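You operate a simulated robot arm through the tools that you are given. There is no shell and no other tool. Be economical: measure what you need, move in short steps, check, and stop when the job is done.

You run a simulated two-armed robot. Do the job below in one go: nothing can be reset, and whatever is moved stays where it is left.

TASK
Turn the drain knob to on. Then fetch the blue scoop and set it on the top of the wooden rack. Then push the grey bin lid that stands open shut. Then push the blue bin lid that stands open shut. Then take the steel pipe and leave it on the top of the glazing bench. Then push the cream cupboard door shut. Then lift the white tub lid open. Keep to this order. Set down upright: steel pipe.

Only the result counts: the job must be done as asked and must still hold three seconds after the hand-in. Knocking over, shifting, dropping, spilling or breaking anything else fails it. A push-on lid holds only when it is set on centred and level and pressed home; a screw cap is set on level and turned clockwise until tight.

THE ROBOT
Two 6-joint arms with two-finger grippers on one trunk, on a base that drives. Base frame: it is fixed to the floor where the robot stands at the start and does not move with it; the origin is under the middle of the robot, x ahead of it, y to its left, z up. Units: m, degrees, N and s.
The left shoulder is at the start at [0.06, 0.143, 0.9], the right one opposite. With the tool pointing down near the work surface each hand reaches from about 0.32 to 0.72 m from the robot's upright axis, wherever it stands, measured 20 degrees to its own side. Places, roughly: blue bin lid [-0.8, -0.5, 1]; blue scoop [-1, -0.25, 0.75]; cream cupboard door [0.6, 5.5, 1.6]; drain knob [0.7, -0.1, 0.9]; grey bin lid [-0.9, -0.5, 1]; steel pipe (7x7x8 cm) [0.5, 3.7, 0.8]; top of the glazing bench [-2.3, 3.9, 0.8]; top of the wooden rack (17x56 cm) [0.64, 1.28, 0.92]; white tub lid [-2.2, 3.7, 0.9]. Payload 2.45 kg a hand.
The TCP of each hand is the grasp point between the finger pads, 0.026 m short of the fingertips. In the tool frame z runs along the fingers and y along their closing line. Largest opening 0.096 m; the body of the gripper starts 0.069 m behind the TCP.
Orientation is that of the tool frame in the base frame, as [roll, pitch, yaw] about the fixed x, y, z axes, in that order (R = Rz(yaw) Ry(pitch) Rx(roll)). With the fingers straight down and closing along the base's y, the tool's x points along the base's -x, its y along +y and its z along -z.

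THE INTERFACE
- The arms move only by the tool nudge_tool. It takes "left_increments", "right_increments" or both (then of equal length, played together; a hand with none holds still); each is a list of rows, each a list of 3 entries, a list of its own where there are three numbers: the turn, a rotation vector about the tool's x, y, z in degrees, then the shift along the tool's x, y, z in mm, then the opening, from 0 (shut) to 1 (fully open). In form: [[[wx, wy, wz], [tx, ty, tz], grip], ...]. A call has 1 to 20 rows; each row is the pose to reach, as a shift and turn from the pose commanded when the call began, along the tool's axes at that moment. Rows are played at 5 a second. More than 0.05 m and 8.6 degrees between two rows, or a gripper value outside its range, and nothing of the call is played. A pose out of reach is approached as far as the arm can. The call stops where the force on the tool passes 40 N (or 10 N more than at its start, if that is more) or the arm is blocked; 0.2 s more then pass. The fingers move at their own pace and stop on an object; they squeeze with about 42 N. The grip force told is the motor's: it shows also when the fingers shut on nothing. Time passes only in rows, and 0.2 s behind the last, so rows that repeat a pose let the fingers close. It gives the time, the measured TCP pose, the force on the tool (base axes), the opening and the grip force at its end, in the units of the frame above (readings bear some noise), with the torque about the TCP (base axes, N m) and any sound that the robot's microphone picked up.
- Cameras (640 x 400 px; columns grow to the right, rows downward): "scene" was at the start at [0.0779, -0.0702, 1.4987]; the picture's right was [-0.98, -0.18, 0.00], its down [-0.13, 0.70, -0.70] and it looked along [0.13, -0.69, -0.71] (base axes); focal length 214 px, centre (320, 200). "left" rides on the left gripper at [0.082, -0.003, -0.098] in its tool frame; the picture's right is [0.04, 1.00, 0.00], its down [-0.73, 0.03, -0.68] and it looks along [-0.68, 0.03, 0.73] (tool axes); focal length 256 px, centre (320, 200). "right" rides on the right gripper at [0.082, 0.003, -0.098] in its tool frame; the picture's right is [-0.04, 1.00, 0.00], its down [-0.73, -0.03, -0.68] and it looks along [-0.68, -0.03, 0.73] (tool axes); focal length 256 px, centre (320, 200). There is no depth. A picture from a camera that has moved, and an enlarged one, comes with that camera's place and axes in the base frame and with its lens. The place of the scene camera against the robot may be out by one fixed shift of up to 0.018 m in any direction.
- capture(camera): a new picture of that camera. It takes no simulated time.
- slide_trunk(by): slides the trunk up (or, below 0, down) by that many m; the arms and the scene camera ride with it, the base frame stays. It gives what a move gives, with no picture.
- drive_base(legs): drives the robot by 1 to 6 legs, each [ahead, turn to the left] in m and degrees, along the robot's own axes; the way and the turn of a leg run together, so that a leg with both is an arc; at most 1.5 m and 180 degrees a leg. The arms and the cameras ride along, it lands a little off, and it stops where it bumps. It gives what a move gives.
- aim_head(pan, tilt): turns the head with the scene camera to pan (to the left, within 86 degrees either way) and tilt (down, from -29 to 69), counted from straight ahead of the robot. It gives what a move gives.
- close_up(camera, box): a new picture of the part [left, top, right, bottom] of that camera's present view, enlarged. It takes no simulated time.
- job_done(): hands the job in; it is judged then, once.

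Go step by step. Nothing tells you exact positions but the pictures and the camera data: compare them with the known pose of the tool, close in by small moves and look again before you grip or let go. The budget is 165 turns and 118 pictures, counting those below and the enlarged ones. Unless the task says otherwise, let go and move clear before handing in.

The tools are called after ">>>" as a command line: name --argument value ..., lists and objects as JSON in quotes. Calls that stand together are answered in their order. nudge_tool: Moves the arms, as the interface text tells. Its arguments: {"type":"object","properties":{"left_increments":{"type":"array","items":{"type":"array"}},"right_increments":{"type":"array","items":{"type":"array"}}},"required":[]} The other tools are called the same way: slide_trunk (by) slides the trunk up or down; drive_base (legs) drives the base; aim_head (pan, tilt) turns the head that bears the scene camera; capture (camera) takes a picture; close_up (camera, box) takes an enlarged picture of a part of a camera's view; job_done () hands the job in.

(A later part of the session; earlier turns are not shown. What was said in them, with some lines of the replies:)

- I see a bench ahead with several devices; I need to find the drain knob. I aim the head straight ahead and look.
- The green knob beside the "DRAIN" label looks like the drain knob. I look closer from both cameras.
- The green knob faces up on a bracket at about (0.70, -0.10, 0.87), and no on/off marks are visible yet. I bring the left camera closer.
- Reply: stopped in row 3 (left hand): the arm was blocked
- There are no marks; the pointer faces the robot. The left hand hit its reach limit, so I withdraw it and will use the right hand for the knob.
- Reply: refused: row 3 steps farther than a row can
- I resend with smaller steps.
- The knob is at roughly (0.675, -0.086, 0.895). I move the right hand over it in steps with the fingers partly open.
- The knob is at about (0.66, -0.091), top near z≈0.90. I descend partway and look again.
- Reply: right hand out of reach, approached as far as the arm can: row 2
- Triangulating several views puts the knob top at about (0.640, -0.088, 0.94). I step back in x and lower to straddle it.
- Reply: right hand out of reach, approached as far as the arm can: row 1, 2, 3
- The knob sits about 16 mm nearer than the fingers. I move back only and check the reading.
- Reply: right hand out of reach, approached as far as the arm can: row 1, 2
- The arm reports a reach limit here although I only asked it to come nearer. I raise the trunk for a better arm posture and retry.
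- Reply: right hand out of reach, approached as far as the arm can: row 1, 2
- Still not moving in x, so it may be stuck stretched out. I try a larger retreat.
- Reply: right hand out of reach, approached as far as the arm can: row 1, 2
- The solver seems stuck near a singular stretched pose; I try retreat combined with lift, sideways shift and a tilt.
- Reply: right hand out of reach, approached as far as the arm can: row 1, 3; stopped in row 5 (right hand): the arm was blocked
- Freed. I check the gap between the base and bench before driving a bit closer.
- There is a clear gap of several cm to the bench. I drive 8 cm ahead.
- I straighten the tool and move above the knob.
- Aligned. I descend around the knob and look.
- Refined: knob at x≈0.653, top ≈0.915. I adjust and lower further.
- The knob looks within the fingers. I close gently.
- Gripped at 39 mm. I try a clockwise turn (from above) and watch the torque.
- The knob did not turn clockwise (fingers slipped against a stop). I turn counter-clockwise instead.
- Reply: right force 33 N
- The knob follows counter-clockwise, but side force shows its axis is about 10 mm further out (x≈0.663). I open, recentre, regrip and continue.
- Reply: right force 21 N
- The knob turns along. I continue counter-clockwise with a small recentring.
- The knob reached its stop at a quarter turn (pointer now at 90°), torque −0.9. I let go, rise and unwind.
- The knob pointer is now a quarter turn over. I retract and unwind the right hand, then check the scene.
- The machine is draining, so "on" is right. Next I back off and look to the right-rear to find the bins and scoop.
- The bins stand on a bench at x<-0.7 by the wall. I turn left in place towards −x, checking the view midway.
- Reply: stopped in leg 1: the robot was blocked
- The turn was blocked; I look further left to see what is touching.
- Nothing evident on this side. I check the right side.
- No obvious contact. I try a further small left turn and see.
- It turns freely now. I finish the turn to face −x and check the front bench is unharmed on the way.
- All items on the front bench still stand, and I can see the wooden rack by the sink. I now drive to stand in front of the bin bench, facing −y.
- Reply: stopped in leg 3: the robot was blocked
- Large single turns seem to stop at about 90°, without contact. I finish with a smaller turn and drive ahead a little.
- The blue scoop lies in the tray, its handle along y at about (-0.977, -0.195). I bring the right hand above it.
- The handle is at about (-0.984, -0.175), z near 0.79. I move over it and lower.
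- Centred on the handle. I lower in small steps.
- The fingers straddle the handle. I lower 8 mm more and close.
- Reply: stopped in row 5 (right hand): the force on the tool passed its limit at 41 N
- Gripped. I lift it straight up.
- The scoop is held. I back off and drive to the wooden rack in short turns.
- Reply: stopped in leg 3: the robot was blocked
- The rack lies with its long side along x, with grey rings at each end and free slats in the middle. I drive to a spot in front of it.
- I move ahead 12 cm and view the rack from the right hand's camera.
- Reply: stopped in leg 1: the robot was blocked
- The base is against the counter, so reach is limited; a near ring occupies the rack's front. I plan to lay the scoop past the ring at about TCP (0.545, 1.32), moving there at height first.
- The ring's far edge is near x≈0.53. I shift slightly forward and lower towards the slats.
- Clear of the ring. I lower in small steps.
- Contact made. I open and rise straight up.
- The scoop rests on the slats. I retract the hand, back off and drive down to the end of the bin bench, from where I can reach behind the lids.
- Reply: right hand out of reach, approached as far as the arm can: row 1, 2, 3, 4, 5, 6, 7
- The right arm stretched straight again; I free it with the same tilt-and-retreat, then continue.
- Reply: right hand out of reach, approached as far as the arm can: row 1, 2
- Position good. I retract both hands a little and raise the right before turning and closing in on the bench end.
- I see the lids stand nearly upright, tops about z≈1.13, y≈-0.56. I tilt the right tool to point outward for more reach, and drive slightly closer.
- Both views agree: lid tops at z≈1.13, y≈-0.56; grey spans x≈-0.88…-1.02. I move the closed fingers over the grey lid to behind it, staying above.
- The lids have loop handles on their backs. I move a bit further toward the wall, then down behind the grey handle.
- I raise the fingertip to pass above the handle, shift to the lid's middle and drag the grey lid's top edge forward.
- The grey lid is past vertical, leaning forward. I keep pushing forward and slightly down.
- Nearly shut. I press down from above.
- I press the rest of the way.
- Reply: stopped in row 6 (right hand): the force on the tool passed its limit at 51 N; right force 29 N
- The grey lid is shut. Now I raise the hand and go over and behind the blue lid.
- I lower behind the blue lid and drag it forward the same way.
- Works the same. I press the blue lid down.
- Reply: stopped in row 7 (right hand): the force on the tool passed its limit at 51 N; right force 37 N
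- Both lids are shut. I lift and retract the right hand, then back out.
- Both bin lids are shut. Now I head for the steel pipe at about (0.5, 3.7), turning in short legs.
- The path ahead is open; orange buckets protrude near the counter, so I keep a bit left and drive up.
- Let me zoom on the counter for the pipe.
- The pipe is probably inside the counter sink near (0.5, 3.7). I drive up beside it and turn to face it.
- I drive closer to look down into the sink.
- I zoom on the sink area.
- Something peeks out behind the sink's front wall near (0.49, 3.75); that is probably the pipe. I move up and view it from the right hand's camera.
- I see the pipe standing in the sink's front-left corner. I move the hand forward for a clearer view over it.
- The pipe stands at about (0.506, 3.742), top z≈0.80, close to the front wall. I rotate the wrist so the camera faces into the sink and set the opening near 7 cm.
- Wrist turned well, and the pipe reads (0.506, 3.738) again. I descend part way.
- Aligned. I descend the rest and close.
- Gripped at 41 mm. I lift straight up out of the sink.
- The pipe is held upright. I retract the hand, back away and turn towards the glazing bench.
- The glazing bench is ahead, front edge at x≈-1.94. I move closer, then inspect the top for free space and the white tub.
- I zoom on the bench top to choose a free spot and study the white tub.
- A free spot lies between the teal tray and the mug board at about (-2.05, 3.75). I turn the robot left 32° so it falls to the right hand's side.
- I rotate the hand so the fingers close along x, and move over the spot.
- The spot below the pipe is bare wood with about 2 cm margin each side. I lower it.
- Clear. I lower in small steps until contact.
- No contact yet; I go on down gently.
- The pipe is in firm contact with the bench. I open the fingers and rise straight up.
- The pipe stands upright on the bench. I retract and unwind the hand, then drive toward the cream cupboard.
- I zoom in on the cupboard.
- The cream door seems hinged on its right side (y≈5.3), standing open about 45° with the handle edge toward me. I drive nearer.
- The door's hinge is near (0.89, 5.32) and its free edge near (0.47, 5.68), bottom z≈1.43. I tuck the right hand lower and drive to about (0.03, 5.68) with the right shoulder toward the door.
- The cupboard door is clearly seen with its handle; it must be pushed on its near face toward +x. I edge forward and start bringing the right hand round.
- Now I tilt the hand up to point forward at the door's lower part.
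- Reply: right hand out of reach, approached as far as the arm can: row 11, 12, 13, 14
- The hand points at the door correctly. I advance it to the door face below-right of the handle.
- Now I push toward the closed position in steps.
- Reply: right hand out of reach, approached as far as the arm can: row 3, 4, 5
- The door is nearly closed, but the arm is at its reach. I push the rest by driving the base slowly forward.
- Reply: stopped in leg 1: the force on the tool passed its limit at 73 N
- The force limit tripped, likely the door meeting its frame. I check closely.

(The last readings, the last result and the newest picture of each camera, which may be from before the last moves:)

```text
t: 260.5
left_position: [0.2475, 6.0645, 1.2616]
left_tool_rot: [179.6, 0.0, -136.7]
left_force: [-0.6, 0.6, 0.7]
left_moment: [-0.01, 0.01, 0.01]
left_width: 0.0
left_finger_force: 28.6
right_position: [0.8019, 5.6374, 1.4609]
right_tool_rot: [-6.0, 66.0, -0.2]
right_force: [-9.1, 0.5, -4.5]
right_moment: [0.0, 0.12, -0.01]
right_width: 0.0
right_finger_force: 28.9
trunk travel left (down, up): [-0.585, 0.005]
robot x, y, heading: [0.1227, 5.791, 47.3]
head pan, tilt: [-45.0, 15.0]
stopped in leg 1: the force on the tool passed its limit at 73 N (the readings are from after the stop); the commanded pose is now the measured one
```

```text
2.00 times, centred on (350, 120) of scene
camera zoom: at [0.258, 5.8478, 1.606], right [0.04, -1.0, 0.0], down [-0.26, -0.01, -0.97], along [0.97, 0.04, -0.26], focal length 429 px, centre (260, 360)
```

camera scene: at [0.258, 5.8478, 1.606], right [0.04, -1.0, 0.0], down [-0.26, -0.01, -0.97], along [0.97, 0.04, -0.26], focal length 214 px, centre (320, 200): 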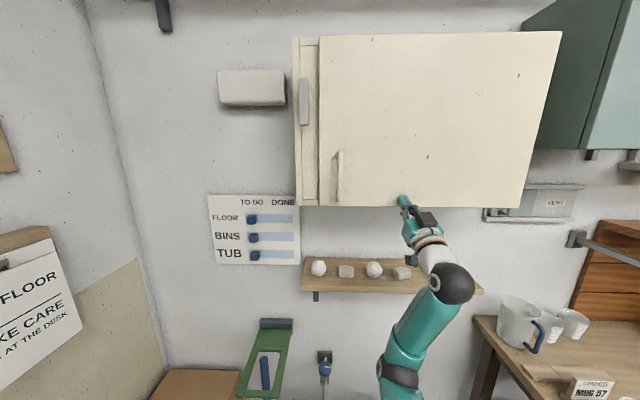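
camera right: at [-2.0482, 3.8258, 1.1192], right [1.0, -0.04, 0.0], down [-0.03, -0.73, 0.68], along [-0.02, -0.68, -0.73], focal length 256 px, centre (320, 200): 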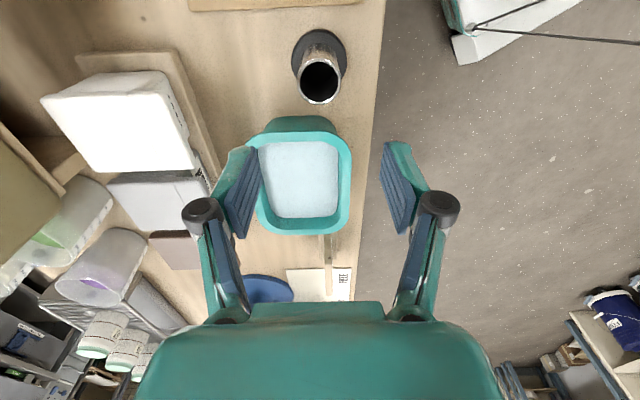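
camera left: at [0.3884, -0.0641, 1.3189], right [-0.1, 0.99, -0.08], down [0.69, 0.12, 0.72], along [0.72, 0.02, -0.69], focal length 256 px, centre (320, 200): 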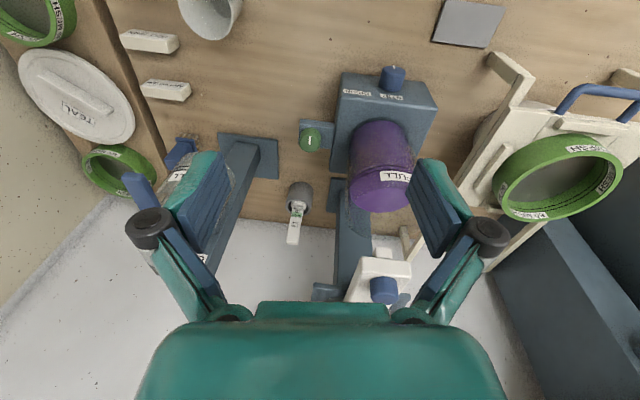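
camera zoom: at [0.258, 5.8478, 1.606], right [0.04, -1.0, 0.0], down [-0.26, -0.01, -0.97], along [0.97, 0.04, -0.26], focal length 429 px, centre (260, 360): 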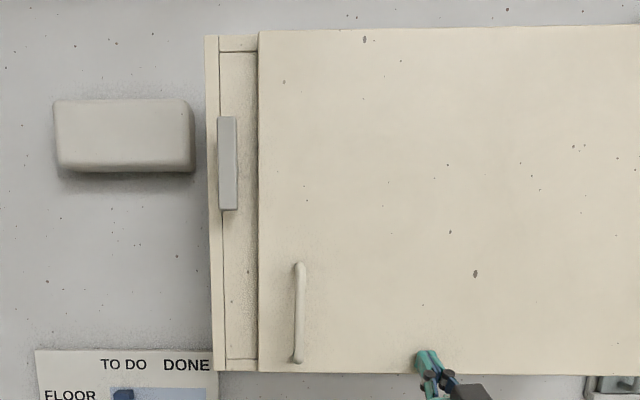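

The door edge sits flat on its frame stile (parallel to the wall), so it is shut. I back off, and lower the hand again.

>>> drive_base --legs '[[-0.3, 0]]'

>>> nudge_tool --right_increments '[[[0, 8, 0], [0, 0, -25], 0], [[0, 16, 0], [5, 0, -50], 0], [[0, 24, 0], [15, 5, -75], 0], [[0, 32, 0], [30, 10, -100], 0], [[0, 40, 0], [50, 15, -125], 0], [[0, 48, 0], [70, 20, -145], 0], [[0, 56, 0], [90, 25, -165], 0], [[0, 64, 0], [110, 30, -185], 0], [[0, 72, 0], [130, 35, -205], 0], [[0, 80, 0], [150, 40, -220], 0], [[0, 88, 0], [170, 45, -235], 0], [[0, 96, 0], [190, 45, -250], 0], [[0, 104, 0], [210, 45, -260], 0], [[0, 112, 0], [230, 45, -265], 0]]'

>>> capture --camera "scene"

```text
t: 262.6
left_position: [0.0407, 5.8394, 1.2629]
left_tool_rot: [179.5, 0.0, -136.7]
left_force: [-0.1, 0.3, 0.9]
left_moment: [0.02, -0.02, -0.01]
left_width: 0.0
left_finger_force: 28.4
right_position: [0.5972, 5.4123, 1.4601]
right_tool_rot: [-5.7, 66.2, -0.1]
right_force: [-1.0, -0.2, 0.2]
right_moment: [-0.01, 0.02, 0.0]
right_width: 0.0
right_finger_force: 28.6
trunk travel left (down, up): [-0.585, 0.005]
robot x, y, heading: [-0.0845, 5.566, 46.9]
head pan, tilt: [-45.0, 15.0]
```

```text
t: 265.6
left_position: [0.0394, 5.8396, 1.2638]
left_tool_rot: [179.6, 0.0, -136.6]
left_force: [-0.3, -0.3, 0.2]
left_moment: [-0.01, -0.08, -0.01]
left_width: 0.0002
left_finger_force: 28.6
right_position: [0.5692, 5.2308, 1.315]
right_tool_rot: [175.4, 23.9, -174.1]
right_force: [-0.4, -0.6, 0.7]
right_moment: [0.0, -0.02, -0.02]
right_width: 0.0
right_finger_force: 28.8
right hand out of reach, approached as far as the arm can: row 1, 2, 3, 4, 5, 6, 7, 8, 9, 10, 11, 12, 13, 14
trunk travel left (down, up): [-0.585, 0.005]
robot x, y, heading: [-0.0852, 5.5676, 47.4]
head pan, tilt: [-45.0, 15.0]
```

```text
10 pictures are left
camera scene: at [0.0497, 5.6248, 1.6062], right [0.04, -1.0, 0.0], down [-0.26, -0.01, -0.97], along [0.97, 0.04, -0.26], focal length 214 px, centre (320, 200)
```

scene: 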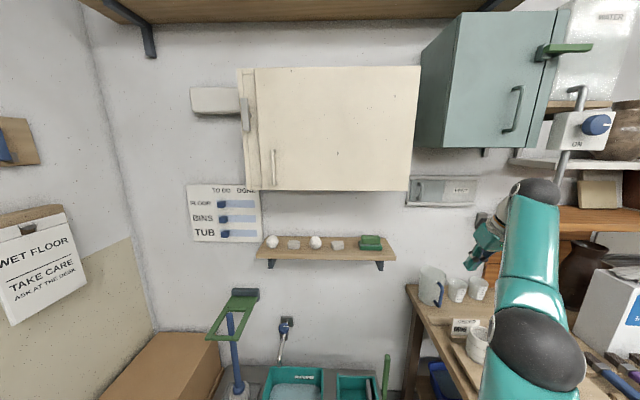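

The door is flush. I back off and free the stretched right arm with the tilt-retreat trick.

>>> drive_base --legs '[[-0.5, 0]]'

>>> nudge_tool --right_increments '[[[0, 6, 0], [20, -20, -15], 0], [[0, 12, 0], [50, -30, -20], 0], [[0, 18, 0], [85, -30, -10], 0], [[0, 24, 0], [120, -30, 0], 0], [[0, 24, 0], [155, -30, 10], 0], [[0, 24, 0], [190, -30, 30], 0]]'

```text
t: 268.5
left_position: [-0.2972, 5.4712, 1.2629]
left_tool_rot: [179.5, -0.1, -136.7]
left_force: [-0.8, -0.1, 0.7]
left_moment: [0.06, -0.04, 0.02]
left_width: 0.0
left_finger_force: 28.3
right_position: [0.2311, 4.8609, 1.3104]
right_tool_rot: [175.2, 23.8, -174.3]
right_force: [-0.7, -0.6, -0.7]
right_moment: [0.03, -0.03, 0.01]
right_width: 0.0002
right_finger_force: 28.5
trunk travel left (down, up): [-0.585, 0.005]
robot x, y, heading: [-0.4273, 5.198, 47.0]
head pan, tilt: [-45.0, 15.0]
```

```text
t: 269.9
left_position: [-0.2968, 5.4719, 1.2615]
left_tool_rot: [179.5, -0.1, -136.7]
left_force: [-0.1, 0.1, 0.2]
left_moment: [0.0, -0.05, 0.0]
left_width: 0.0
left_finger_force: 28.4
right_position: [0.2319, 4.862, 1.3117]
right_tool_rot: [175.4, 23.8, -174.1]
right_force: [-0.3, -0.4, -1.0]
right_moment: [0.03, 0.0, -0.01]
right_width: 0.0
right_finger_force: 28.4
right hand out of reach, approached as far as the arm can: row 1, 2, 3, 4, 5, 6
trunk travel left (down, up): [-0.585, 0.005]
robot x, y, heading: [-0.423, 5.1981, 47.2]
head pan, tilt: [-45.0, 15.0]
```

The solver is stuck in a poor posture. I bring the commanded pose back close to where the hand really is, tilted forward, so it can re-engage.

>>> nudge_tool --right_increments '[[[0, -6, 0], [-20, -20, -27], 0], [[0, -12, 0], [-40, -40, -55], 0], [[0, -18, 0], [-60, -60, -82], 0], [[0, -24, 0], [-80, -79, -110], 0], [[0, -30, 0], [-99, -99, -137], 0], [[0, -36, 0], [-119, -118, -165], 0], [[0, -42, 0], [-139, -138, -192], 0], [[0, -48, 0], [-159, -158, -220], 0]]'

```text
t: 271.7
left_position: [-0.2947, 5.4719, 1.2627]
left_tool_rot: [179.2, 0.0, -136.8]
left_force: [0.4, -0.7, 0.9]
left_moment: [0.03, 0.03, -0.03]
left_width: 0.0
left_finger_force: 28.6
right_position: [0.2424, 4.7671, 1.4378]
right_tool_rot: [165.6, 69.7, 174.6]
right_force: [0.6, -0.7, -1.2]
right_moment: [0.04, -0.05, 0.08]
right_width: 0.0
right_finger_force: 28.3
right hand out of reach, approached as far as the arm can: row 1, 2, 3, 4, 5, 6, 7, 8
trunk travel left (down, up): [-0.585, 0.005]
robot x, y, heading: [-0.4237, 5.1974, 47.5]
head pan, tilt: [-45.0, 15.0]
```

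It responds again. I now pull the hand in and toward the body's front.

>>> nudge_tool --right_increments '[[[0, 4, 0], [15, 28, -17], 0], [[0, 8, 0], [31, 55, -34], 0], [[0, 12, 0], [46, 83, -51], 0], [[0, 16, 0], [61, 110, -68], 0], [[0, 20, 0], [76, 138, -85], 0], [[0, 24, 0], [92, 165, -102], 0], [[0, 28, 0], [107, 193, -119], 0], [[0, 32, 0], [122, 221, -136], 0]]'

```text
t: 273.5
left_position: [-0.2978, 5.4723, 1.2626]
left_tool_rot: [179.4, -0.1, -136.7]
left_force: [0.2, 0.6, -0.3]
left_moment: [0.01, 0.02, 0.0]
left_width: 0.0
left_finger_force: 28.1
right_position: [0.021, 4.9776, 1.3888]
right_tool_rot: [174.6, 39.7, -175.9]
right_force: [0.7, 0.1, 0.1]
right_moment: [-0.02, -0.04, 0.0]
right_width: 0.0
right_finger_force: 29.1
right hand out of reach, approached as far as the arm can: row 4, 5, 6, 7, 8
trunk travel left (down, up): [-0.585, 0.005]
robot x, y, heading: [-0.4248, 5.1998, 47.1]
head pan, tilt: [-45.0, 15.0]
```

Freed. I bring the hand back to pointing down at a safe height.

>>> nudge_tool --right_increments '[[[0, 7, 0], [21, 8, 25], 0], [[0, 14, 0], [43, 16, 50], 0], [[0, 21, 0], [64, 25, 76], 0], [[0, 28, 0], [86, 33, 101], 0], [[0, 35, 0], [107, 41, 127], 0], [[0, 40, 0], [129, 50, 153], 0]]'

>>> nudge_tool --right_increments '[[[0, 0, -8], [0, 0, 0], 0], [[0, 0, -16], [0, 0, 0], 0], [[0, 0, -24], [0, 0, 0], 0], [[0, 0, -32], [0, 0, 0], 0], [[0, 0, -40], [0, 0, 0], 0]]'

```text
t: 274.9
left_position: [-0.2981, 5.4743, 1.2628]
left_tool_rot: [179.5, -0.1, -136.8]
left_force: [0.3, 0.4, -0.1]
left_moment: [-0.07, 0.02, 0.03]
left_width: 0.0001
left_finger_force: 28.9
right_position: [0.0108, 5.0423, 1.192]
right_tool_rot: [175.8, -0.3, -172.2]
right_force: [-0.4, -0.5, -0.3]
right_moment: [0.01, -0.01, -0.02]
right_width: 0.0
right_finger_force: 28.2
right hand out of reach, approached as far as the arm can: row 1, 2, 3
trunk travel left (down, up): [-0.585, 0.005]
robot x, y, heading: [-0.4243, 5.1989, 47.1]
head pan, tilt: [-45.0, 15.0]
```

```text
t: 276.1
left_position: [-0.2972, 5.4733, 1.2631]
left_tool_rot: [179.4, -0.2, -136.7]
left_force: [0.0, 0.7, 0.3]
left_moment: [0.01, 0.02, 0.0]
left_width: 0.0002
left_finger_force: 28.1
right_position: [0.0104, 5.0392, 1.1934]
right_tool_rot: [176.6, 2.6, -132.2]
right_force: [0.3, -0.4, -0.3]
right_moment: [0.01, -0.02, -0.01]
right_width: 0.0001
right_finger_force: 28.7
trunk travel left (down, up): [-0.585, 0.005]
robot x, y, heading: [-0.425, 5.1962, 47.1]
head pan, tilt: [-45.0, 15.0]
```

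Now to the white tub. I turn in short legs and drive back to the glazing bench.

>>> drive_base --legs '[[0, -55]]'

>>> drive_base --legs '[[0, -55]]'

>>> drive_base --legs '[[0, -51]]'

>>> drive_base --legs '[[1.5, 0], [0.25, 0]]'

```text
t: 279.3
left_position: [-0.13, 5.2537, 1.2635]
left_tool_rot: [179.6, -0.1, 168.6]
left_force: [0.1, 0.4, 0.1]
left_moment: [0.0, 0.01, 0.01]
left_width: 0.0001
left_finger_force: 28.4
right_position: [-0.3037, 4.7525, 1.1927]
right_tool_rot: [176.6, 2.5, 173.0]
right_force: [-0.2, -0.7, 0.2]
right_moment: [0.0, -0.01, 0.01]
right_width: 0.0
right_finger_force: 28.5
trunk travel left (down, up): [-0.585, 0.005]
robot x, y, heading: [-0.4211, 5.2163, -7.2]
head pan, tilt: [-45.0, 15.0]
```

```text
t: 282.4
left_position: [-0.2224, 4.9966, 1.2622]
left_tool_rot: [179.4, -0.1, 113.8]
left_force: [-0.4, 0.6, 0.0]
left_moment: [0.01, -0.04, 0.0]
left_width: 0.0
left_finger_force: 28.3
right_position: [-0.731, 4.8485, 1.1929]
right_tool_rot: [176.5, 2.5, 118.2]
right_force: [-1.2, -0.2, -0.2]
right_moment: [0.02, 0.02, 0.01]
right_width: 0.0
right_finger_force: 28.5
trunk travel left (down, up): [-0.585, 0.005]
robot x, y, heading: [-0.4088, 5.2238, -62.1]
head pan, tilt: [-45.0, 15.0]
```

```text
t: 285.4
left_position: [-0.4651, 4.9374, 1.2645]
left_tool_rot: [179.5, -0.1, 62.5]
left_force: [0.1, -0.5, 0.6]
left_moment: [0.0, -0.03, -0.01]
left_width: 0.0
left_finger_force: 28.3
right_position: [-0.9006, 5.2437, 1.1937]
right_tool_rot: [176.7, 2.6, 67.0]
right_force: [-0.1, -0.4, 0.6]
right_moment: [-0.03, -0.05, -0.01]
right_width: 0.0001
right_finger_force: 28.6
trunk travel left (down, up): [-0.585, 0.005]
robot x, y, heading: [-0.3939, 5.2177, -113.1]
head pan, tilt: [-45.0, 15.0]
```

```text
t: 294.4
left_position: [-1.1646, 3.3248, 1.2643]
left_tool_rot: [179.5, -0.2, 62.3]
left_force: [-1.3, 0.0, -0.4]
left_moment: [0.05, -0.01, 0.02]
left_width: 0.0
left_finger_force: 28.5
right_position: [-1.596, 3.632, 1.1944]
right_tool_rot: [176.7, 2.6, 66.7]
right_force: [0.0, -0.4, 0.8]
right_moment: [0.04, -0.03, -0.01]
right_width: 0.0
right_finger_force: 27.8
trunk travel left (down, up): [-0.585, 0.005]
robot x, y, heading: [-1.0899, 3.6047, -113.9]
head pan, tilt: [-45.0, 15.0]
```

>>> drive_base --legs '[[0, -66]]'

>>> drive_base --legs '[[0.48, 0]]'

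>>> aim_head --pan -8 --tilt 50

>>> capture --camera "scene"

```text
t: 298.1
left_position: [-1.3752, 3.5616, 1.2653]
left_tool_rot: [179.6, 0.0, -3.7]
left_force: [0.4, 0.0, -0.3]
left_moment: [-0.02, -0.01, 0.0]
left_width: 0.0
left_finger_force: 29.0
right_position: [-1.2706, 4.0808, 1.1943]
right_tool_rot: [176.6, 2.6, 0.8]
right_force: [0.1, 0.3, 0.5]
right_moment: [0.02, -0.01, 0.03]
right_width: 0.0
right_finger_force: 28.5
trunk travel left (down, up): [-0.585, 0.005]
robot x, y, heading: [-1.0875, 3.5824, -179.1]
head pan, tilt: [-45.0, 15.0]
```

```text
t: 301.0
left_position: [-1.8564, 3.5523, 1.2645]
left_tool_rot: [179.5, 0.0, -3.4]
left_force: [-0.1, 0.8, 0.4]
left_moment: [-0.05, -0.04, 0.04]
left_width: 0.0
left_finger_force: 28.8
right_position: [-1.7523, 4.0731, 1.1955]
right_tool_rot: [176.7, 2.5, 0.8]
right_force: [-0.3, 0.3, 0.4]
right_moment: [0.03, -0.02, 0.01]
right_width: 0.0003
right_finger_force: 28.1
trunk travel left (down, up): [-0.585, 0.005]
robot x, y, heading: [-1.5673, 3.577, -178.9]
head pan, tilt: [-45.0, 15.0]
```

```text
t: 302.0
left_position: [-1.8551, 3.5533, 1.2664]
left_tool_rot: [179.6, -0.1, -3.6]
left_force: [0.8, 0.5, -1.0]
left_moment: [0.0, 0.01, -0.03]
left_width: 0.0
left_finger_force: 28.8
right_position: [-1.7513, 4.073, 1.1951]
right_tool_rot: [176.7, 2.7, 0.8]
right_force: [-0.9, 0.7, -0.2]
right_moment: [0.01, 0.03, 0.04]
right_width: 0.0001
right_finger_force: 28.7
trunk travel left (down, up): [-0.585, 0.005]
robot x, y, heading: [-1.5707, 3.5784, -179.1]
head pan, tilt: [-8.0, 50.0]
```

```text
9 pictures are left
camera scene: at [-1.7044, 3.5947, 1.5522], right [0.12, 0.99, 0.0], down [0.76, -0.1, -0.64], along [-0.64, 0.08, -0.77], focal length 214 px, centre (320, 200)
```

scene: 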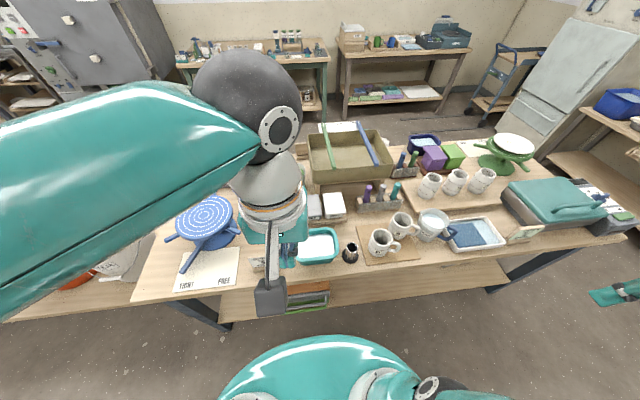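

The tub and pipe are as expected. I turn the right wrist so its camera will be on top, moving the hand over the bench at a safe height.

>>> nudge_tool --right_increments '[[[0, 0, -8], [-10, 15, 0], 0], [[0, 0, -16], [-20, 30, 0], 0], [[0, 0, -24], [-30, 45, 0], 0], [[0, 0, -32], [-40, 60, 0], 0], [[0, 0, -40], [-50, 75, 0], 0], [[0, 0, -48], [-60, 90, 0], 0], [[0, 0, -56], [-70, 105, 0], 0], [[0, 0, -64], [-80, 120, 0], 0], [[0, 0, -72], [-90, 135, 0], 0], [[0, 0, -80], [-100, 150, 0], 0], [[0, 0, -88], [-110, 165, 0], 0], [[0, 0, -96], [-120, 180, 0], 0], [[0, 0, -104], [-130, 195, 0], 0], [[0, 0, -112], [-140, 210, 0], 0], [[0, 0, -120], [-150, 225, 0], 0], [[0, 0, -128], [-160, 240, 0], 0], [[0, 0, -136], [-170, 255, 0], 0], [[0, 0, -144], [-180, 270, 0], 0], [[0, 0, -152], [-190, 285, 0], 0], [[0, 0, -160], [-200, 297, 0], 0]]'

```text
t: 306.2
left_position: [-1.8572, 3.5524, 1.2656]
left_tool_rot: [179.5, -0.1, -3.6]
left_force: [0.2, 0.0, -0.3]
left_moment: [-0.01, 0.0, -0.02]
left_width: 0.0
left_finger_force: 28.5
right_position: [-1.9478, 3.7738, 1.2227]
right_tool_rot: [-176.0, -1.3, 161.0]
right_force: [-0.7, 0.0, 0.2]
right_moment: [0.02, -0.04, 0.01]
right_width: 0.0
right_finger_force: 28.5
trunk travel left (down, up): [-0.585, 0.005]
robot x, y, heading: [-1.5687, 3.5764, -178.9]
head pan, tilt: [-8.0, 50.0]
```

I tilt the hand forward and bring it toward the white tub from above-left, then look.

>>> nudge_tool --right_increments '[[[-0.5, 5.5, -0.2], [16, -16, 33], 0], [[-1.1, 11.1, -0.4], [32, -32, 66], 0], [[-1.6, 16.6, -0.6], [48, -48, 99], 0], [[-2.2, 22.1, -0.8], [64, -65, 132], 0], [[-2.7, 27.6, -1], [80, -81, 165], 0], [[-3.3, 33.2, -1.2], [95, -97, 198], 0], [[-3.8, 38.7, -1.4], [111, -113, 231], 0]]'

>>> capture --camera "scene"

```text
t: 307.8
left_position: [-1.8575, 3.5517, 1.2655]
left_tool_rot: [179.5, -0.2, -3.6]
left_force: [-0.5, 0.4, 0.1]
left_moment: [0.01, -0.03, -0.01]
left_width: 0.0002
left_finger_force: 28.8
right_position: [-2.0997, 3.69, 1.0024]
right_tool_rot: [-180.0, -39.9, 161.0]
right_force: [0.8, 0.1, 0.6]
right_moment: [0.04, -0.01, -0.02]
right_width: 0.0
right_finger_force: 28.6
trunk travel left (down, up): [-0.585, 0.005]
robot x, y, heading: [-1.5668, 3.5761, -179.1]
head pan, tilt: [-8.0, 50.0]
```

```text
8 pictures are left
camera scene: at [-1.7062, 3.594, 1.552], right [0.12, 0.99, 0.0], down [0.76, -0.09, -0.64], along [-0.64, 0.08, -0.77], focal length 214 px, centre (320, 200)
```

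scene: 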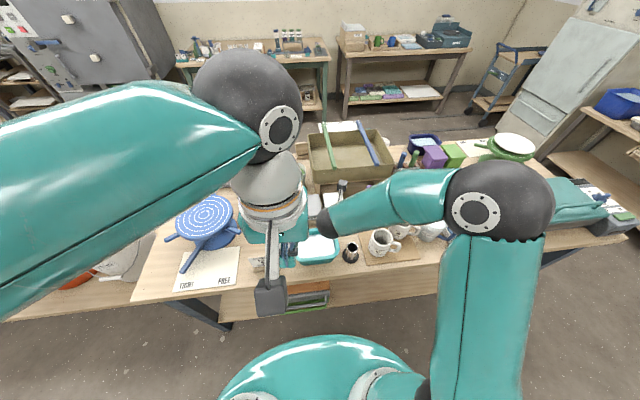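

>>> nudge_tool --left_increments '[[[0, 0, 0], [20, 35, 0], 0], [[0, 0, 0], [40, 70, 0], 0], [[0, 0, 0], [60, 105, 0], 0], [[0, 0, 0], [60, 145, 0], 0], [[0, 0, 0], [60, 185, 0], 0]]'

>>> capture --camera "right"

>>> close_up --camera "scene" --box '[260, 180, 380, 270]'

```text
t: 309.0
left_position: [-1.8063, 3.3636, 1.2668]
left_tool_rot: [179.5, 0.0, -3.6]
left_force: [0.0, 0.2, 0.8]
left_moment: [0.02, 0.03, -0.03]
left_width: 0.0
left_finger_force: 28.8
right_position: [-2.0994, 3.6902, 1.0031]
right_tool_rot: [180.0, -40.0, 160.9]
right_force: [0.5, 0.0, 0.4]
right_moment: [-0.02, 0.0, -0.02]
right_width: 0.0
right_finger_force: 27.8
trunk travel left (down, up): [-0.585, 0.005]
robot x, y, heading: [-1.5726, 3.5761, -179.1]
head pan, tilt: [-8.0, 50.0]
```

```text
7 pictures are left
camera right: at [-2.0967, 3.6935, 1.1328], right [0.36, 0.93, -0.03], down [0.93, -0.35, 0.05], along [0.04, -0.04, -1.0], focal length 256 px, centre (320, 200)
```

right: 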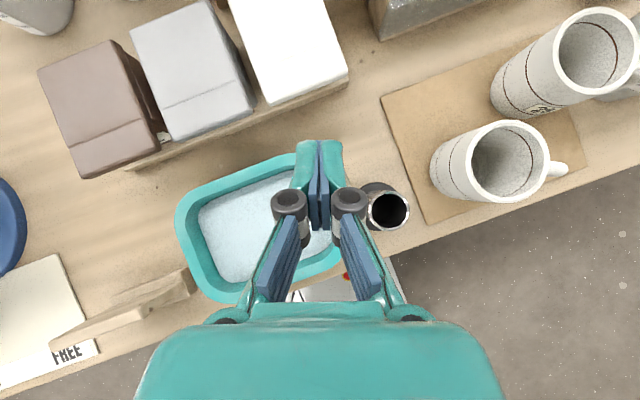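

```text
4.44 times, centred on (320, 225) of scene
camera zoom: at [-1.7037, 3.5935, 1.5523], right [0.12, 0.99, 0.0], down [0.76, -0.09, -0.64], along [-0.64, 0.08, -0.77], focal length 953 px, centre (320, 89)
```

zoom: 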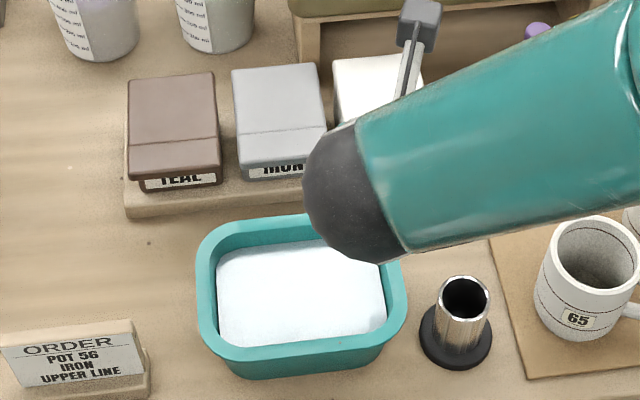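

The lid's front lip is at x≈-2.205, y 3.67–3.76, z≈0.845. I lower the closed fingers in front of the lip, near its right half, clear of tray and pipe.

>>> nudge_tool --right_increments '[[[0, 0, 0], [-8, 8, 38], 0], [[0, 0, 0], [-15, 15, 77], 0], [[0, 0, 0], [-23, 23, 115], 0], [[0, 0, 0], [-40, 22, 139], 0], [[0, 0, 0], [-56, 22, 161], 0]]'

>>> capture --camera "right"

```text
t: 310.2
left_position: [-1.8056, 3.3651, 1.2673]
left_tool_rot: [179.5, 0.0, -3.7]
left_force: [-0.1, -0.1, 0.3]
left_moment: [-0.01, 0.0, 0.0]
left_width: 0.0001
left_finger_force: 28.3
right_position: [-2.15, 3.7317, 0.8455]
right_tool_rot: [-179.9, -40.2, 160.7]
right_force: [3.5, 0.3, 10.3]
right_moment: [-0.49, -0.76, 0.25]
right_width: 0.0001
right_finger_force: 28.2
trunk travel left (down, up): [-0.585, 0.005]
robot x, y, heading: [-1.5712, 3.5758, -179.1]
head pan, tilt: [-8.0, 50.0]
```

```text
5 pictures are left
camera right: at [-2.147, 3.7348, 0.9734], right [0.36, 0.93, -0.03], down [0.93, -0.35, 0.05], along [0.03, -0.04, -1.0], focal length 256 px, centre (320, 200)
```

right: 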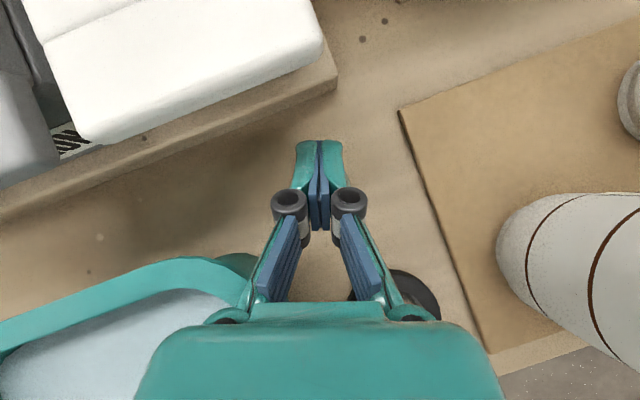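

The hand's underside touches something (tray rim or pipe). I rise at once and steepen the tool for clearance.

>>> nudge_tool --right_increments '[[[0, 0, 0], [10, 0, -12], 0], [[0, 0, 0], [32, 0, -38], 0], [[0, -6, 0], [32, 0, -38], 0], [[0, -13, 0], [32, 0, -38], 0]]'

>>> close_up --camera "scene" --box '[270, 170, 410, 280]'

```text
t: 311.2
left_position: [-1.8068, 3.3637, 1.266]
left_tool_rot: [179.5, -0.1, -3.6]
left_force: [-0.2, -1.0, -0.4]
left_moment: [-0.02, 0.02, -0.03]
left_width: 0.0
left_finger_force: 28.7
right_position: [-2.1493, 3.7311, 0.8923]
right_tool_rot: [-179.9, -27.0, 160.9]
right_force: [1.0, -0.3, 0.7]
right_moment: [0.0, 0.0, 0.02]
right_width: 0.0001
right_finger_force: 28.2
trunk travel left (down, up): [-0.585, 0.005]
robot x, y, heading: [-1.5695, 3.5749, -179.2]
head pan, tilt: [-8.0, 50.0]
```

```text
3.64 times, centred on (340, 225) of scene
camera zoom: at [-1.7043, 3.5946, 1.5522], right [0.12, 0.99, 0.0], down [0.76, -0.09, -0.64], along [-0.64, 0.08, -0.77], focal length 780 px, centre (247, 109)
```

zoom: 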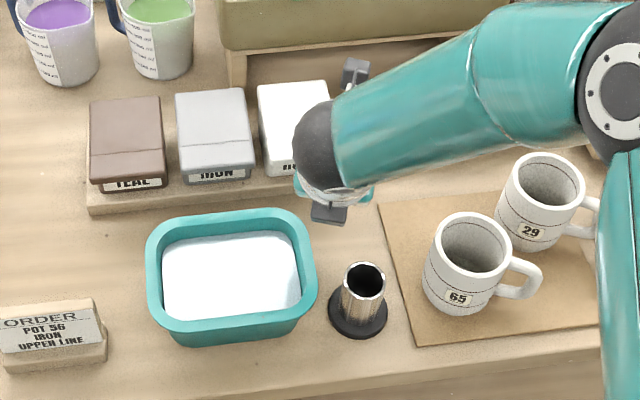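

Pipe and tray are undisturbed. With the steeper tool I lower again in front of the lip.

>>> nudge_tool --right_increments '[[[0, 0, 0], [-8, -1, 22], 0], [[0, 0, 0], [-16, -2, 43], 0]]'

```text
t: 311.8
left_position: [-1.8072, 3.3651, 1.2654]
left_tool_rot: [179.4, -0.1, -3.5]
left_force: [0.0, -0.1, 0.0]
left_moment: [-0.03, -0.01, 0.01]
left_width: 0.0
left_finger_force: 28.0
right_position: [-2.156, 3.7305, 0.8471]
right_tool_rot: [-179.9, -26.9, 160.9]
right_force: [0.3, 0.2, 0.2]
right_moment: [-0.01, 0.0, -0.01]
right_width: 0.0
right_finger_force: 28.2
trunk travel left (down, up): [-0.585, 0.005]
robot x, y, heading: [-1.5721, 3.5752, -179.2]
head pan, tilt: [-8.0, 50.0]
```

Clear. I slide in toward the tub under the lip.

>>> nudge_tool --right_increments '[[[0, 0, 0], [8, -3, 4], 0], [[0, 0, 0], [15, -6, 8], 0], [[0, 0, 0], [23, -9, 12], 0], [[0, 0, 0], [29, -11, 15], 0]]'

```text
t: 312.8
left_position: [-1.8061, 3.3643, 1.267]
left_tool_rot: [179.4, -0.1, -3.6]
left_force: [-0.5, 1.3, -1.0]
left_moment: [0.04, 0.01, 0.0]
left_width: 0.0
left_finger_force: 28.3
right_position: [-2.1881, 3.7309, 0.8448]
right_tool_rot: [-180.0, -26.9, 160.9]
right_force: [5.1, -0.3, -0.2]
right_moment: [0.05, 0.17, 0.08]
right_width: 0.0
right_finger_force: 27.8
trunk travel left (down, up): [-0.585, 0.005]
robot x, y, heading: [-1.5672, 3.5768, -179.1]
head pan, tilt: [-8.0, 50.0]
```

Light contact with the lid front. I raise the fingers to lift the lip.

>>> nudge_tool --right_increments '[[[0, 0, 0], [3, 0, -6], 0], [[0, 0, 0], [6, 0, -12], 0], [[0, 0, 0], [10, 0, -19], 0], [[0, 0, 0], [13, 0, -25], 0]]'

>>> close_up --camera "right" --box '[80, 0, 480, 250]'

```text
t: 313.8
left_position: [-1.8071, 3.3635, 1.266]
left_tool_rot: [179.5, -0.1, -3.6]
left_force: [0.2, 0.7, -0.5]
left_moment: [0.01, -0.02, -0.03]
left_width: 0.0001
left_finger_force: 28.4
right_position: [-2.1901, 3.7312, 0.8757]
right_tool_rot: [-179.9, -27.0, 160.9]
right_force: [0.8, -0.2, 0.0]
right_moment: [0.03, 0.06, 0.02]
right_width: 0.0
right_finger_force: 28.6
trunk travel left (down, up): [-0.585, 0.005]
robot x, y, heading: [-1.5698, 3.5772, -179.2]
head pan, tilt: [-8.0, 50.0]
```

```text
1.60 times, centred on (280, 125) of right
camera zoom: at [-2.2152, 3.7435, 1.0005], right [0.36, 0.93, -0.02], down [0.9, -0.34, 0.27], along [0.25, -0.12, -0.96], focal length 410 px, centre (384, 320)
```

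zoom: 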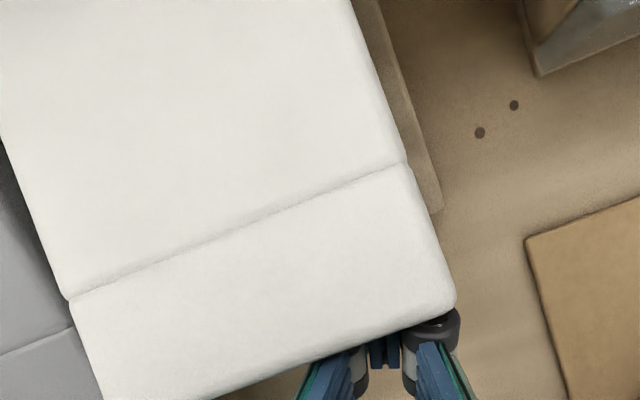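

The fingertips are now under the lid's front. I lift along an arc up and back.

>>> nudge_tool --right_increments '[[[0, 0, 0], [9, -1, -12], 0], [[0, 0, 0], [17, -2, -24], 0], [[0, 0, 0], [37, -5, -42], 0], [[0, 0, 0], [59, -10, -53], 0], [[0, 0, 0], [82, -16, -58], 0]]'

>>> close_up --camera "right" --box '[80, 0, 560, 300]'

```text
t: 315.0
left_position: [-1.8077, 3.3648, 1.2657]
left_tool_rot: [179.6, -0.1, -3.5]
left_force: [-0.8, -0.9, 0.2]
left_moment: [-0.01, 0.02, 0.0]
left_width: 0.0
left_finger_force: 27.8
right_position: [-2.2381, 3.7311, 0.9634]
right_tool_rot: [180.0, -26.8, 160.9]
right_force: [-0.3, -0.3, 0.0]
right_moment: [0.0, 0.04, -0.03]
right_width: 0.0
right_finger_force: 28.7
trunk travel left (down, up): [-0.585, 0.005]
robot x, y, heading: [-1.5678, 3.5732, -179.3]
head pan, tilt: [-8.0, 50.0]
```

```text
1.33 times, centred on (320, 150) of right
camera zoom: at [-2.2648, 3.7437, 1.0898], right [0.36, 0.93, -0.02], down [0.9, -0.34, 0.27], along [0.25, -0.12, -0.96], focal length 341 px, centre (320, 267)
```

zoom: 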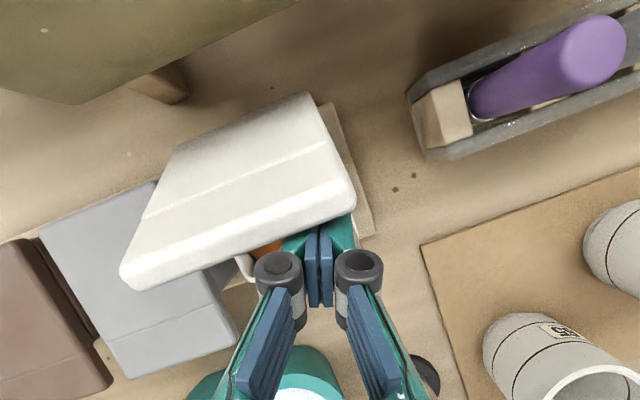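

The lid is well up. I push it a little further back and look.

>>> nudge_tool --right_increments '[[[0, 0, 0], [10, -3, 1], 0], [[0, 0, 0], [20, -6, 2], 0], [[0, 0, 0], [31, -10, 2], 0]]'

>>> close_up --camera "right" --box '[80, 0, 560, 300]'

```text
t: 315.8
left_position: [-1.8081, 3.3649, 1.266]
left_tool_rot: [179.5, -0.1, -3.6]
left_force: [-0.2, -0.5, 0.8]
left_moment: [0.02, 0.01, 0.0]
left_width: 0.0
left_finger_force: 28.7
right_position: [-2.2685, 3.7305, 0.9762]
right_tool_rot: [180.0, -26.8, 161.0]
right_force: [0.5, -0.3, 0.4]
right_moment: [0.01, -0.01, 0.01]
right_width: 0.0
right_finger_force: 28.4
trunk travel left (down, up): [-0.585, 0.005]
robot x, y, heading: [-1.5698, 3.579, -179.1]
head pan, tilt: [-8.0, 50.0]
```

```text
1.33 times, centred on (320, 150) of right
camera zoom: at [-2.2949, 3.7434, 1.1015], right [0.36, 0.93, -0.02], down [0.9, -0.34, 0.27], along [0.25, -0.11, -0.96], focal length 341 px, centre (320, 267)
```

zoom: 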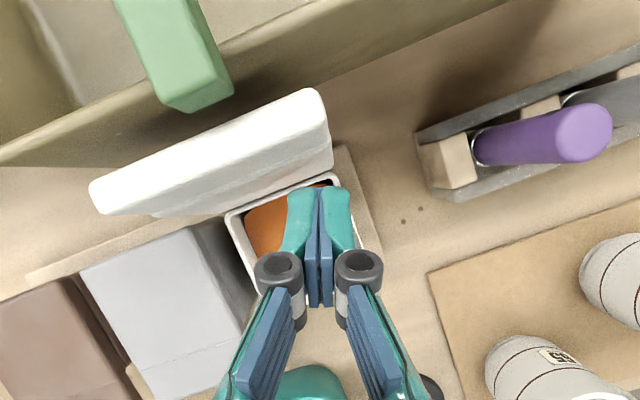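

The lid is nearly vertical and the tub is open. I push 18 mm further so it passes upright, then withdraw forward and up.

>>> nudge_tool --right_increments '[[[0, 0, 0], [6, -2, 1], 0], [[0, 0, 0], [12, -4, 3], 0], [[0, 0, 0], [17, -6, 4], 0]]'

```text
t: 316.6
left_position: [-1.8067, 3.3646, 1.266]
left_tool_rot: [179.5, 0.0, -3.6]
left_force: [0.4, 0.1, -0.6]
left_moment: [-0.02, 0.0, -0.02]
left_width: 0.0
left_finger_force: 28.7
right_position: [-2.2846, 3.7311, 0.98]
right_tool_rot: [179.9, -26.8, 160.9]
right_force: [7.5, 0.1, -0.9]
right_moment: [-0.01, -0.14, 0.02]
right_width: 0.0002
right_finger_force: 28.8
trunk travel left (down, up): [-0.585, 0.005]
robot x, y, heading: [-1.5716, 3.5764, -178.9]
head pan, tilt: [-8.0, 50.0]
```

The lid meets its stop. I withdraw.

>>> nudge_tool --right_increments '[[[0, 0, 0], [-25, 10, -13], 0], [[0, 0, 0], [-37, 20, -50], 0], [[0, 0, 0], [-38, 25, -80], 0], [[0, 0, 0], [-39, 29, -110], 0], [[0, 0, 0], [-28, 31, -145], 0], [[0, 0, 0], [-16, 33, -177], 0]]'

>>> close_up --camera "right" --box '[80, 0, 560, 300]'

```text
t: 318.0
left_position: [-1.8058, 3.3644, 1.2668]
left_tool_rot: [179.6, -0.1, -3.6]
left_force: [0.2, 0.6, -0.7]
left_moment: [0.0, -0.01, 0.01]
left_width: 0.0
left_finger_force: 28.6
right_position: [-2.1867, 3.7316, 1.1309]
right_tool_rot: [-179.9, -27.0, 160.8]
right_force: [-0.2, 0.9, 0.5]
right_moment: [-0.02, 0.05, 0.02]
right_width: 0.0
right_finger_force: 28.9
trunk travel left (down, up): [-0.585, 0.005]
robot x, y, heading: [-1.5721, 3.5777, -179.0]
head pan, tilt: [-8.0, 50.0]
```

```text
1.33 times, centred on (320, 150) of right
camera zoom: at [-2.2109, 3.7444, 1.2575], right [0.36, 0.93, -0.02], down [0.9, -0.34, 0.27], along [0.25, -0.12, -0.96], focal length 341 px, centre (320, 267)
```

zoom: 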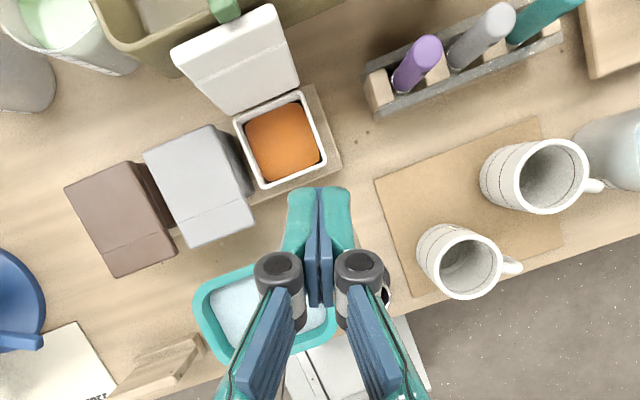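

The white tub lid stays open on its own and the hand is clear, so every step is done in order. I hand the job in.

>>> job_done

```text
The job is handed in.
```

I did all seven steps in the order asked and handed the job in; no verdict came back.

- **Drain knob:** turned a quarter turn to its stop. The machine then drained and left a purple puddle on the bench.
- **Blue scoop:** resting on the slats of the wooden rack.
- **Grey and blue bin lids:** both pressed shut, grey first.
- **Steel pipe:** taken from the sink and standing upright on the glazing bench.
- **Cream cupboard door:** pushed until it met its frame, and it looked flush afterwards.
- **White tub lid:** open past upright and staying there on its own.

Two contacts could matter. The base stopped against something at the wooden-rack counter, and the hand pressed briefly with about 10 N on the teal tray or the pipe. Nothing looked moved in the pictures afterwards.
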